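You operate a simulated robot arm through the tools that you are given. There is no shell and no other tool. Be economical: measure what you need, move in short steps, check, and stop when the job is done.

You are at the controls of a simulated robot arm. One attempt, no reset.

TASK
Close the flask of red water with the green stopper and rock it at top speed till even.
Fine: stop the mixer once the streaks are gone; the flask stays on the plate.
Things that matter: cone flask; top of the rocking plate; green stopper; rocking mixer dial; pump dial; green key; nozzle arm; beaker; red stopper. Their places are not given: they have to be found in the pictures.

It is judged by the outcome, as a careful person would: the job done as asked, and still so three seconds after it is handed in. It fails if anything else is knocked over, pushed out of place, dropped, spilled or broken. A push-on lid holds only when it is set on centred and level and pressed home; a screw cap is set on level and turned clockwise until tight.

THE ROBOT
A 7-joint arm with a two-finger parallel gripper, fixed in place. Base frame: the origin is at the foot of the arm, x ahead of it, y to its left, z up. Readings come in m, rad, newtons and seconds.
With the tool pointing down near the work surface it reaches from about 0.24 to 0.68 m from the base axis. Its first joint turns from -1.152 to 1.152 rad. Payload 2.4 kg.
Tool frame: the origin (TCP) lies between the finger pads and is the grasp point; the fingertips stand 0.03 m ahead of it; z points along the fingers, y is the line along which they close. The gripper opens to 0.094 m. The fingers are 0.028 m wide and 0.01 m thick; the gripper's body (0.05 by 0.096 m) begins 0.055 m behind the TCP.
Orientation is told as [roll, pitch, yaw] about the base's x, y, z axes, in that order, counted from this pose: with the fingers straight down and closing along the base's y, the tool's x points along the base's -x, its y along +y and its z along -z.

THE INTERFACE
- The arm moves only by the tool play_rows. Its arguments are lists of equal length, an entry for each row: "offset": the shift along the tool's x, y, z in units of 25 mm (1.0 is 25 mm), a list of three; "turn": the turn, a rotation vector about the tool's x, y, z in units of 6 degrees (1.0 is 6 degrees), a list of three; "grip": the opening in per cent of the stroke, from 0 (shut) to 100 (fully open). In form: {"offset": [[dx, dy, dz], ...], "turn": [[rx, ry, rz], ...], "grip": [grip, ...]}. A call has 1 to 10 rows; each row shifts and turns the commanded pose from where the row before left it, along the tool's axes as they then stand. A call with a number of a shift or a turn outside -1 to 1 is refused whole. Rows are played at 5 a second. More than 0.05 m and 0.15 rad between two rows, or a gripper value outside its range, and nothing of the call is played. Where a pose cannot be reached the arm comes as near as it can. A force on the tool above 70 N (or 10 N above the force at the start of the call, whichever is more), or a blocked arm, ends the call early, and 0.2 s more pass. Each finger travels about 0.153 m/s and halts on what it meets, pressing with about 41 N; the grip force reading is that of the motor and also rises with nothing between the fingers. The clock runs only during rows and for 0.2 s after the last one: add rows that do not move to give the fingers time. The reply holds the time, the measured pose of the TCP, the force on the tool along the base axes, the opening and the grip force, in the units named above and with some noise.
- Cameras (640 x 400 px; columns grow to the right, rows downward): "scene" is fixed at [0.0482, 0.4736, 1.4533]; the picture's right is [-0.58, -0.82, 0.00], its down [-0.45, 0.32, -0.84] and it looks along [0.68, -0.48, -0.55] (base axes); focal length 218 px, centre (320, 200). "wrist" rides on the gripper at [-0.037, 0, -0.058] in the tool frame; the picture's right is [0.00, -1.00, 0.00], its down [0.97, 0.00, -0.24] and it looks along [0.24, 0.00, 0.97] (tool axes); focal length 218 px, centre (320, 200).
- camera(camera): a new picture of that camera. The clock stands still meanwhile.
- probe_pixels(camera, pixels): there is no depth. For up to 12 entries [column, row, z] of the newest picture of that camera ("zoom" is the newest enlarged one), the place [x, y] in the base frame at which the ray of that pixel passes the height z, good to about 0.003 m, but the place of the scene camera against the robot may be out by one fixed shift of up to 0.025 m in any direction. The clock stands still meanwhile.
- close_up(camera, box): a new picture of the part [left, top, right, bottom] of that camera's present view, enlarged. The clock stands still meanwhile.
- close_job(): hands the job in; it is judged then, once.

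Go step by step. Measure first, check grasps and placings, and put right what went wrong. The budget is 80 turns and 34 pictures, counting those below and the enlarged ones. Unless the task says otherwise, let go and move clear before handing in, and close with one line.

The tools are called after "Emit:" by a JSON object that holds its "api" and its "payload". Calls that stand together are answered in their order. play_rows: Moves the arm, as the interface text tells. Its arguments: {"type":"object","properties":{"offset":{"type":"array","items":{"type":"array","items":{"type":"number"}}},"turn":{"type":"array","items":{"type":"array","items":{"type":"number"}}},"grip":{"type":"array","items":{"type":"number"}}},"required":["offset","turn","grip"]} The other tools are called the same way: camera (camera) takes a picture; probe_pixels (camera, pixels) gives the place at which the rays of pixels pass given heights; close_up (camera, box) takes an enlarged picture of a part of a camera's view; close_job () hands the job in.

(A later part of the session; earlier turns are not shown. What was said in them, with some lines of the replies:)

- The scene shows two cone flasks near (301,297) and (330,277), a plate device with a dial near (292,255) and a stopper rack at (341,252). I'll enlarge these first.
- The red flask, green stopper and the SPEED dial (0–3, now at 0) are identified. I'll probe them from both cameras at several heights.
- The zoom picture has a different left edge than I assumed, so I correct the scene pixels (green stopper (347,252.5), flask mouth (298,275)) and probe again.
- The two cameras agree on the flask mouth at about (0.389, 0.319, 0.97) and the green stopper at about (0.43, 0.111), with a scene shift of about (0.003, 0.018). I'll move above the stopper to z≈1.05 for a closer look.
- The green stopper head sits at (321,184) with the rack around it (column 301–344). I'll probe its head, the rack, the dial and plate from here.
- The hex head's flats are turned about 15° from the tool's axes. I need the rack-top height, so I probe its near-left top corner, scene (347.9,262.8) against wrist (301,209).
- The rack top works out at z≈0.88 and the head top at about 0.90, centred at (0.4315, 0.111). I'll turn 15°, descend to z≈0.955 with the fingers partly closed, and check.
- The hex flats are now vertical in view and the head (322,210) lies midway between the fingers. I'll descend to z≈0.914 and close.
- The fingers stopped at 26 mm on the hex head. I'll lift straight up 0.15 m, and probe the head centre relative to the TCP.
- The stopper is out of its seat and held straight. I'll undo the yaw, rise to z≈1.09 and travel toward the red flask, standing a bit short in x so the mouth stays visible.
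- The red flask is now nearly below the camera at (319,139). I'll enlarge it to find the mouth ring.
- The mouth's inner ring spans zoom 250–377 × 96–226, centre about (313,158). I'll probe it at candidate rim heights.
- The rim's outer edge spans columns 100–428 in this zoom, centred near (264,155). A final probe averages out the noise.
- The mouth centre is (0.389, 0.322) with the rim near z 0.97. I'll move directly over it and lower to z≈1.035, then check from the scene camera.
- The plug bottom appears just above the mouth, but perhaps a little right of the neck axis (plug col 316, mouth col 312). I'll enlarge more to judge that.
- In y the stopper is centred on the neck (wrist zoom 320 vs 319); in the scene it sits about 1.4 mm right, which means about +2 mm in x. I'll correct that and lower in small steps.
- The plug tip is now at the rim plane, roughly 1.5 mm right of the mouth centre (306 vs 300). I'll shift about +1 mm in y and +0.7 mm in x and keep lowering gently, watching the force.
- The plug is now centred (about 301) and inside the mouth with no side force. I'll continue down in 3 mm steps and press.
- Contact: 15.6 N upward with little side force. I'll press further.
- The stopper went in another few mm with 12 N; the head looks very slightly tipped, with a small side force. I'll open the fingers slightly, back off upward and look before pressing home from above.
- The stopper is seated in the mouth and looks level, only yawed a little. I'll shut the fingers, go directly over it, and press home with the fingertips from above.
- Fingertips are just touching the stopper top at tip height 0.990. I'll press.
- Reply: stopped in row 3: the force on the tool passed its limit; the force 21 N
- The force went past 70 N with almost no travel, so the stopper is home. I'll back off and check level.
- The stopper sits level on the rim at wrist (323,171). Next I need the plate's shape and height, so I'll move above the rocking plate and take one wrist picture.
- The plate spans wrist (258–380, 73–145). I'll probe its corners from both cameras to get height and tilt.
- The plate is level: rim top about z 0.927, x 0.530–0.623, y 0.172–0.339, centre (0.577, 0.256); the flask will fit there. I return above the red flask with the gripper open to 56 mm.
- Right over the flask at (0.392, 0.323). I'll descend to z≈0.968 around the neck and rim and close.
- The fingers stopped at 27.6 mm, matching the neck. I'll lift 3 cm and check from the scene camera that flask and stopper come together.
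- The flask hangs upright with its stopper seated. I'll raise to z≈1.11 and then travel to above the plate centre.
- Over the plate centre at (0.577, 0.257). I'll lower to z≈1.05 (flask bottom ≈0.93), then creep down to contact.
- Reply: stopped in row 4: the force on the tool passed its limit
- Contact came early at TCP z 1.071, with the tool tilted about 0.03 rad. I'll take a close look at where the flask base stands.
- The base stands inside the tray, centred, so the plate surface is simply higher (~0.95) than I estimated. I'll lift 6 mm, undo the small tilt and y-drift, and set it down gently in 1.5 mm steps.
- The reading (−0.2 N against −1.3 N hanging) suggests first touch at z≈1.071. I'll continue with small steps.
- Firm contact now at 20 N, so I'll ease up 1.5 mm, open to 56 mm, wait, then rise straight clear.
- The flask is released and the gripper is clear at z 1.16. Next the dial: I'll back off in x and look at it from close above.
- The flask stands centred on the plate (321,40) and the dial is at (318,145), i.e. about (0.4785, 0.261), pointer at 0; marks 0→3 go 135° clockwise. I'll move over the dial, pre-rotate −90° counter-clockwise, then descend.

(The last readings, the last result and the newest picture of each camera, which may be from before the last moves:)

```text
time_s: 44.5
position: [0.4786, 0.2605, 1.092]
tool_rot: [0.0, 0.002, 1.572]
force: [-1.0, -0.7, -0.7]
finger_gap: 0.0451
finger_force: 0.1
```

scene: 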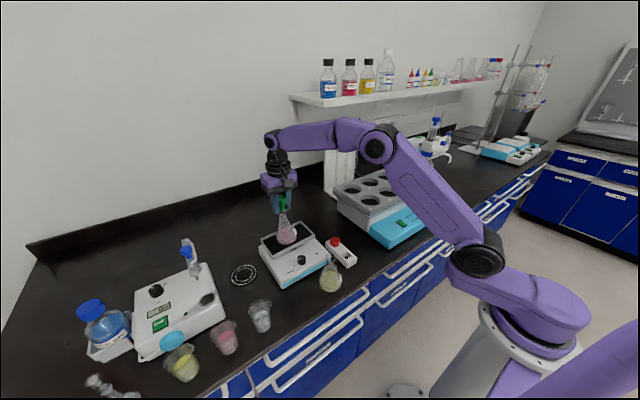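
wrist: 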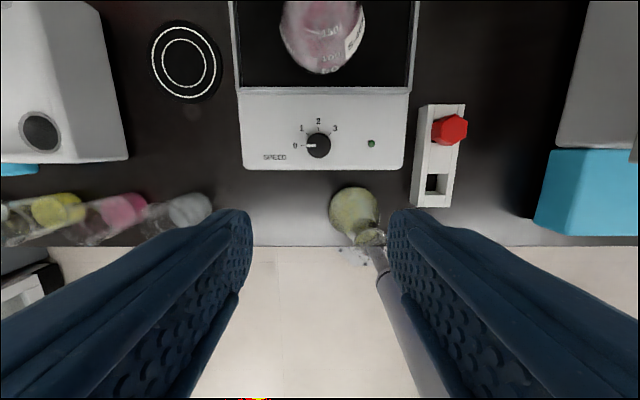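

Yaw is 90° and centred over the dial. I'll descend to z≈0.965 and then creep.

Emit:
{"api": "play_rows", "payload": {"offset": [[0, 0, 0.85], [0, 0, 0.85], [0, 0, 0.85], [0, 0, 0.85], [0, 0, 0.85], [0, 0, 0.85], [0, 0, 0]], "turn": [[0, 0, 0], [0, 0, 0], [0, 0, 0], [0, 0, 0], [0, 0, 0], [0, 0, 0], [0, 0, 0]], "grip": [48, 48, 48, 48, 48, 48, 48]}}

Emit:
{"api": "play_rows", "payload": {"offset": [[0, 0, 0.12], [0, 0, 0.12], [0, 0, 0.12], [0, 0, 0]], "turn": [[0, 0, 0], [0, 0, 0], [0, 0, 0], [0, 0, 0]], "grip": [48, 48, 48, 48]}}

```text
time_s: 46.1
position: [0.4781, 0.2615, 0.965]
tool_rot: [-0.002, 0.001, 1.572]
force: [-0.7, 0.3, -0.2]
finger_gap: 0.0454
finger_force: 0.0
```

```text
time_s: 47.1
position: [0.4786, 0.2608, 0.9563]
tool_rot: [0.0, 0.001, 1.571]
force: [-1.1, 0.7, -0.5]
finger_gap: 0.0449
finger_force: 0.0
```

No contact yet at tips 0.926. I'll keep creeping.

Emit:
{"api": "play_rows", "payload": {"offset": [[0, 0, 0.1], [0, 0, 0.1], [0, 0, 0.1], [0, 0, 0]], "turn": [[0, 0, 0], [0, 0, 0], [0, 0, 0], [0, 0, 0]], "grip": [48, 48, 48, 48]}}

Emit:
{"api": "play_rows", "payload": {"offset": [[0, 0, 0.08], [0, 0, 0.08], [0, 0, 0]], "turn": [[0, 0, 0], [0, 0, 0], [0, 0, 0]], "grip": [48, 48, 48]}}

```text
time_s: 48.1
position: [0.4775, 0.2604, 0.9487]
tool_rot: [0.0, 0.0, 1.571]
force: [-0.2, 0.9, -0.4]
finger_gap: 0.0452
finger_force: 0.1
```

```text
time_s: 48.9
position: [0.479, 0.2599, 0.9458]
tool_rot: [0.001, 0.001, 1.571]
force: [-0.2, -0.3, 0.0]
finger_gap: 0.045
finger_force: 0.1
```

Tips at 0.9155 with no contact. I'll try closing here: stopping near 28 mm means the dial is between the pads.

Emit:
{"api": "play_rows", "payload": {"offset": [[0, 0, 0], [0, 0, 0], [0, 0, 0]], "turn": [[0, 0, 0], [0, 0, 0], [0, 0, 0]], "grip": [20, 20, 20]}}

```text
time_s: 49.7
position: [0.4787, 0.261, 0.9449]
tool_rot: [-0.001, 0.001, 1.572]
force: [-3.7, -0.7, 2.2]
finger_gap: 0.0257
finger_force: 45.3
```

The fingers stopped at 25.7 mm on the dial. I'll turn clockwise 60° first and watch the readings.

Emit:
{"api": "play_rows", "payload": {"offset": [[0, 0, 0], [0, 0, 0], [0, 0, 0], [0, 0, 0], [0, 0, 0], [0, 0, 0], [0, 0, 0], [0, 0, 0], [0, 0, 0], [0, 0, 0]], "turn": [[0, 0, 1], [0, 0, 1], [0, 0, 1], [0, 0, 1], [0, 0, 1], [0, 0, 1], [0, 0, 1], [0, 0, 1], [0, 0, 1], [0, 0, 1]], "grip": [20, 20, 20, 20, 20, 20, 20, 20, 20, 20]}}

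Emit:
{"api": "play_rows", "payload": {"offset": [[0, 0, 0], [0, 0, 0], [0, 0, 0], [0, 0, 0], [0, 0, 0], [0, 0, 0], [0, 0, 0], [0, 0, 0], [0, 0, 0], [0, 0, 0]], "turn": [[0, 0, 1], [0, 0, 1], [0, 0, 1], [0, 0, 1], [0, 0, 1], [0, 0, 1], [0, 0, 1], [0, 0, 1], [0, 0, 1], [0, 0, 1]], "grip": [20, 20, 20, 20, 20, 20, 20, 20, 20, 20]}}

Emit:
{"api": "play_rows", "payload": {"offset": [[0, 0, 0], [0, 0, 0], [0, 0, 0], [0, 0, 0]], "turn": [[0, 0, 1], [0, 0, 1], [0, 0, 0.5], [0, 0, 0]], "grip": [20, 20, 20, 20]}}

```text
time_s: 51.9
position: [0.4779, 0.2605, 0.9443]
tool_rot: [-0.002, 0.001, 0.52]
force: [0.6, -2.8, -2.2]
finger_gap: 0.0256
finger_force: 45.0
```

```text
time_s: 54.1
position: [0.4789, 0.2606, 0.9451]
tool_rot: [-0.001, -0.001, -0.527]
force: [0.4, -12.7, -0.8]
finger_gap: 0.0257
finger_force: 44.9
```

```text
time_s: 55.1
position: [0.479, 0.2595, 0.9443]
tool_rot: [-0.002, -0.001, -0.79]
force: [-0.8, -17.5, 0.0]
finger_gap: 0.0254
finger_force: 45.5
```

The dial has been turned 135° clockwise. I'll let go, rise straight up, back away in −x, and check dial and flask with one wrist picture while it mixes.

Emit:
{"api": "play_rows", "payload": {"offset": [[0, 0, 0], [0, 0, 0], [0, 0, -0.4], [0, 0, -1], [0, 0, -1], [0, 0, -1], [0, 0, -1], [0, 0, -1], [0.7, -0.7, -1], [0.7, -0.7, -1]], "turn": [[0, 0, 0], [0, 0, 0], [0, 0, 0], [0, 0, 0], [0, 0, 0], [0, 0, 0], [0, 0, 0], [0, 0, 0], [0, 0, 0], [0, 0, 0]], "grip": [48, 48, 48, 48, 48, 48, 48, 48, 48, 48]}}

Emit:
{"api": "camera", "payload": {"camera": "wrist"}}

```text
time_s: 57.3
position: [0.429, 0.2625, 1.1293]
tool_rot: [-0.001, -0.003, -0.787]
force: [-0.2, 0.2, -0.2]
finger_gap: 0.0448
finger_force: 0.0
```

```text
2 pictures are left
```

wrist: 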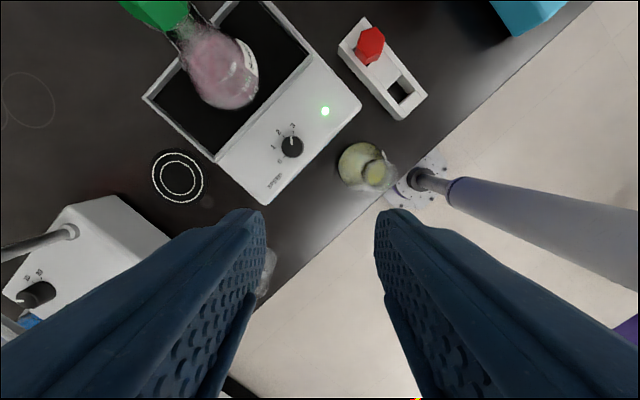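

The pointer is at 3, the green lamp is lit and the plate is rocking with the flask on it. I'll wait about 9 s and look again.

Emit:
{"api": "play_rows", "payload": {"offset": [[0, 0, 0], [0, 0, 0], [0, 0, 0], [0, 0, 0], [0, 0, 0], [0, 0, 0], [0, 0, 0], [0, 0, 0], [0, 0, 0], [0, 0, 0]], "turn": [[0, 0, 0], [0, 0, 0], [0, 0, 0], [0, 0, 0], [0, 0, 0], [0, 0, 0], [0, 0, 0], [0, 0, 0], [0, 0, 0], [0, 0, 0]], "grip": [48, 48, 48, 48, 48, 48, 48, 48, 48, 48]}}

Emit:
{"api": "play_rows", "payload": {"offset": [[0, 0, 0], [0, 0, 0], [0, 0, 0], [0, 0, 0], [0, 0, 0], [0, 0, 0], [0, 0, 0], [0, 0, 0], [0, 0, 0], [0, 0, 0]], "turn": [[0, 0, 0], [0, 0, 0], [0, 0, 0], [0, 0, 0], [0, 0, 0], [0, 0, 0], [0, 0, 0], [0, 0, 0], [0, 0, 0], [0, 0, 0]], "grip": [48, 48, 48, 48, 48, 48, 48, 48, 48, 48]}}

Emit:
{"api": "play_rows", "payload": {"offset": [[0, 0, 0], [0, 0, 0], [0, 0, 0], [0, 0, 0], [0, 0, 0], [0, 0, 0], [0, 0, 0], [0, 0, 0], [0, 0, 0], [0, 0, 0]], "turn": [[0, 0, 0], [0, 0, 0], [0, 0, 0], [0, 0, 0], [0, 0, 0], [0, 0, 0], [0, 0, 0], [0, 0, 0], [0, 0, 0], [0, 0, 0]], "grip": [48, 48, 48, 48, 48, 48, 48, 48, 48, 48]}}

Emit:
{"api": "play_rows", "payload": {"offset": [[0, 0, 0], [0, 0, 0], [0, 0, 0], [0, 0, 0], [0, 0, 0], [0, 0, 0], [0, 0, 0], [0, 0, 0], [0, 0, 0], [0, 0, 0]], "turn": [[0, 0, 0], [0, 0, 0], [0, 0, 0], [0, 0, 0], [0, 0, 0], [0, 0, 0], [0, 0, 0], [0, 0, 0], [0, 0, 0], [0, 0, 0]], "grip": [48, 48, 48, 48, 48, 48, 48, 48, 48, 48]}}

Emit:
{"api": "close_up", "payload": {"camera": "wrist", "box": [120, 0, 340, 180]}}

```text
time_s: 59.5
position: [0.4284, 0.2617, 1.1295]
tool_rot: [0.002, -0.002, -0.784]
force: [-0.2, 0.4, 1.0]
finger_gap: 0.0448
finger_force: 0.1
```

```text
time_s: 61.7
position: [0.4296, 0.2614, 1.1289]
tool_rot: [0.0, -0.002, -0.783]
force: [0.3, -0.6, 0.2]
finger_gap: 0.045
finger_force: 0.0
```

```text
time_s: 63.9
position: [0.4287, 0.2613, 1.1293]
tool_rot: [0.001, -0.001, -0.786]
force: [-0.3, 0.6, -0.4]
finger_gap: 0.0451
finger_force: 0.1
```

```text
time_s: 66.1
position: [0.4287, 0.2609, 1.1298]
tool_rot: [0.0, 0.0, -0.785]
force: [0.1, -0.9, -1.3]
finger_gap: 0.0454
finger_force: 0.1
```

```text
2.22 times, centred on (230, 90) of wrist
```

zoom: 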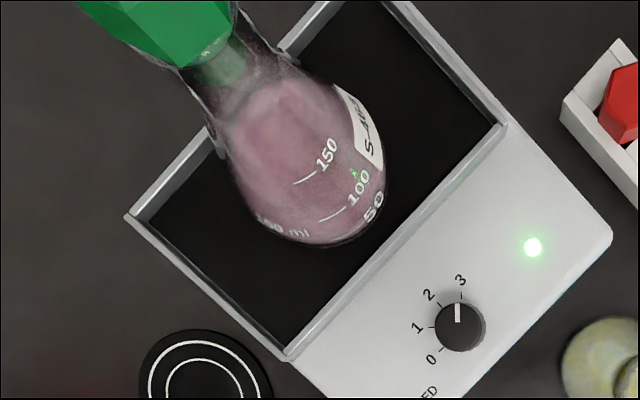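

At z≈66 s the water is almost even, with just a faint lighter patch near zoom (290,100). I'll give it some 4 s more, then come back onto the dial while the last seconds of mixing run.

Emit:
{"api": "play_rows", "payload": {"offset": [[0, 0, 0], [0, 0, 0], [0, 0, 0], [0, 0, 0], [0, 0, 0], [0, 0, 0], [0, 0, 0], [0, 0, 0], [0, 0, 0], [0, 0, 0]], "turn": [[0, 0, 0], [0, 0, 0], [0, 0, 0], [0, 0, 0], [0, 0, 0], [0, 0, 0], [0, 0, 0], [0, 0, 0], [0, 0, 0], [0, 0, 0]], "grip": [48, 48, 48, 48, 48, 48, 48, 48, 48, 48]}}

Emit:
{"api": "play_rows", "payload": {"offset": [[0, 0, 0], [0, 0, 0], [0, 0, 0], [0, 0, 0], [0, 0, 0], [0, 0, 0], [0, 0, 0], [0, 0, 0], [0, 0, 0], [0, 0, 0]], "turn": [[0, 0, 0], [0, 0, 0], [0, 0, 0], [0, 0, 0], [0, 0, 0], [0, 0, 0], [0, 0, 0], [0, 0, 0], [0, 0, 0], [0, 0, 0]], "grip": [48, 48, 48, 48, 48, 48, 48, 48, 48, 48]}}

Emit:
{"api": "play_rows", "payload": {"offset": [[-0.73, 0.67, 1], [-0.7, 0.7, 1], [0, 0, 0.9], [0, 0, 0.9], [0, 0, 0.9], [0, 0, 0.9], [0, 0, 0.9], [0, 0, 0.6], [0, 0, 0.3], [0, 0, 0]], "turn": [[0, 0, 0], [0, 0, 0], [0, 0, 0], [0, 0, 0], [0, 0, 0], [0, 0, 0], [0, 0, 0], [0, 0, 0], [0, 0, 0], [0, 0, 0]], "grip": [48, 48, 48, 48, 48, 48, 48, 48, 48, 48]}}

```text
time_s: 68.3
position: [0.4284, 0.2621, 1.1293]
tool_rot: [0.0, -0.003, -0.785]
force: [-0.3, 0.1, -0.1]
finger_gap: 0.0449
finger_force: 0.1
```

```text
time_s: 70.5
position: [0.4286, 0.2614, 1.1297]
tool_rot: [0.001, -0.002, -0.787]
force: [-0.2, 0.6, -0.5]
finger_gap: 0.0453
finger_force: 0.1
```

```text
time_s: 72.7
position: [0.4787, 0.2597, 0.9442]
tool_rot: [0.001, 0.0, -0.785]
force: [-0.7, 0.1, 0.0]
finger_gap: 0.0452
finger_force: 0.1
```

Back around the dial at (0.479, 0.260, 0.944). I'll grip and turn counter-clockwise 135° to 0.

Emit:
{"api": "play_rows", "payload": {"offset": [[0, 0, 0], [0, 0, 0], [0, 0, 0], [0, 0, 0], [0, 0, 0], [0, 0, 0], [0, 0, 0], [0, 0, 0], [0, 0, 0], [0, 0, 0]], "turn": [[0, 0, 0], [0, 0, 0], [0, 0, -1], [0, 0, -1], [0, 0, -1], [0, 0, -1], [0, 0, -1], [0, 0, -1], [0, 0, -1], [0, 0, -1]], "grip": [20, 20, 20, 20, 20, 20, 20, 20, 20, 20]}}

Emit:
{"api": "play_rows", "payload": {"offset": [[0, 0, 0], [0, 0, 0], [0, 0, 0], [0, 0, 0], [0, 0, 0], [0, 0, 0], [0, 0, 0], [0, 0, 0], [0, 0, 0], [0, 0, 0]], "turn": [[0, 0, -1], [0, 0, -1], [0, 0, -1], [0, 0, -1], [0, 0, -1], [0, 0, -1], [0, 0, -1], [0, 0, -1], [0, 0, -1], [0, 0, -1]], "grip": [20, 20, 20, 20, 20, 20, 20, 20, 20, 20]}}

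Emit:
{"api": "play_rows", "payload": {"offset": [[0, 0, 0], [0, 0, 0], [0, 0, 0], [0, 0, 0], [0, 0, 0], [0, 0, 0]], "turn": [[0, 0, -1], [0, 0, -1], [0, 0, -1], [0, 0, -1], [0, 0, -0.6], [0, 0, 0]], "grip": [20, 20, 20, 20, 20, 20]}}

```text
time_s: 74.9
position: [0.4792, 0.2595, 0.9451]
tool_rot: [-0.003, -0.001, 0.056]
force: [0.5, 3.7, 5.9]
finger_gap: 0.0254
finger_force: 45.1
```

```text
time_s: 77.1
position: [0.4784, 0.2612, 0.9458]
tool_rot: [-0.003, 0.0, 1.1]
force: [0.7, 8.0, 1.9]
finger_gap: 0.0255
finger_force: 45.5
```

```text
time_s: 78.5
position: [0.4784, 0.2605, 0.9438]
tool_rot: [-0.002, 0.003, 1.581]
force: [-1.8, 10.7, 2.8]
finger_gap: 0.0258
finger_force: 45.0
```

I'll release, rise straight, turn the wrist back to yaw 0, back away, then use the last picture to check dial, lamp and water.

Emit:
{"api": "play_rows", "payload": {"offset": [[0, 0, 0], [0, 0, 0], [0, 0, -0.4], [0, 0, -1], [0, 0, -1], [0, 0, -1], [0, 0, -1], [0, 0, -1], [0, 0, -1], [0, 0, -1]], "turn": [[0, 0, 0], [0, 0, 0], [0, 0, 0], [0, 0, 0], [0, 0, 0], [0, 0, 0], [0, 0, 0], [0, 0, 0], [0, 0, 0], [0, 0, 0]], "grip": [48, 48, 48, 48, 48, 48, 48, 48, 48, 48]}}

Emit:
{"api": "play_rows", "payload": {"offset": [[0, -0.9, 0], [0, -0.9, 0], [0, -0.4, 0], [0, 0, 0], [0, 0, 0], [0, 0, 0], [0, 0, 0], [0, 0, 0], [0, 0, 0], [0, 0, 0]], "turn": [[0, 0, 0], [0, 0, 0], [0, 0, 0], [0, 0, 1], [0, 0, 1], [0, 0, 1], [0, 0, 1], [0, 0, 1], [0, 0, 1], [0, 0, 1]], "grip": [48, 48, 48, 48, 48, 48, 48, 48, 48, 48]}}

Emit:
{"api": "play_rows", "payload": {"offset": [[0, 0, 0], [0, 0, 0], [0, 0, 0], [0, 0, 0], [0, 0, 0], [0, 0, 0], [0, 0, 0], [0, 0, 0], [0, 0, 0]], "turn": [[0, 0, 1], [0, 0, 1], [0, 0, 1], [0, 0, 1], [0, 0, 1], [0, 0, 1], [0, 0, 1], [0, 0, 1], [0, 0, 0]], "grip": [48, 48, 48, 48, 48, 48, 48, 48, 48]}}

```text
time_s: 80.7
position: [0.4786, 0.2611, 1.1297]
tool_rot: [-0.003, 0.002, 1.581]
force: [0.2, 0.1, 0.7]
finger_gap: 0.0452
finger_force: 0.1
```

```text
time_s: 82.9
position: [0.5331, 0.2608, 1.1308]
tool_rot: [0.0, 0.003, 0.846]
force: [1.1, 0.1, -0.1]
finger_gap: 0.045
finger_force: 0.1
```

```text
time_s: 84.9
position: [0.5318, 0.2612, 1.1299]
tool_rot: [-0.001, 0.0, 0.01]
force: [-0.1, -0.5, -0.4]
finger_gap: 0.0452
finger_force: 0.0
```

My back-off went the wrong way (+x, to 0.532), but it stayed above the stopper with no force on the tool. I'll lift a little, move back to x≈0.42 and take the last picture.

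Emit:
{"api": "play_rows", "payload": {"offset": [[0, 0, -0.8], [0.9, 0, 0], [0.9, 0, 0], [0.9, 0, 0], [0.9, 0, 0], [0.9, 0, 0], [0, 0, 0]], "turn": [[0, 0, 0], [0, 0, 0], [0, 0, 0], [0, 0, 0], [0, 0, 0], [0, 0, 0], [0, 0, 0]], "grip": [48, 48, 48, 48, 48, 48, 48]}}

Emit:
{"api": "close_up", "payload": {"camera": "wrist", "box": [200, 0, 440, 180]}}

```text
time_s: 86.5
position: [0.419, 0.2594, 1.1498]
tool_rot: [-0.002, -0.001, 0.012]
force: [-0.1, 0.3, -0.2]
finger_gap: 0.0452
finger_force: 0.1
```

```text
2.22 times, centred on (320, 90) of wrist
```

zoom: 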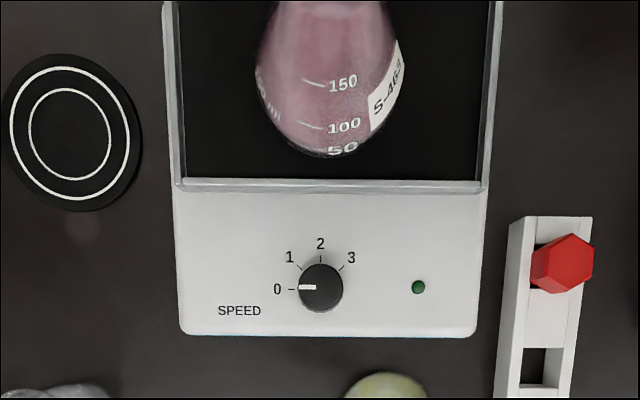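

The dial is back at 0, the lamp is off, the water in the flask is an even pink, and the flask stands on the plate with the arm clear. I'm handing it in.

Emit:
{"api": "close_job", "payload": {}}

```text
The job is handed in.
```

The red-water flask is closed with the green stopper and was rocked at speed 3 until I saw no streaks. The mixer is back at 0, and the flask is still on the plate.
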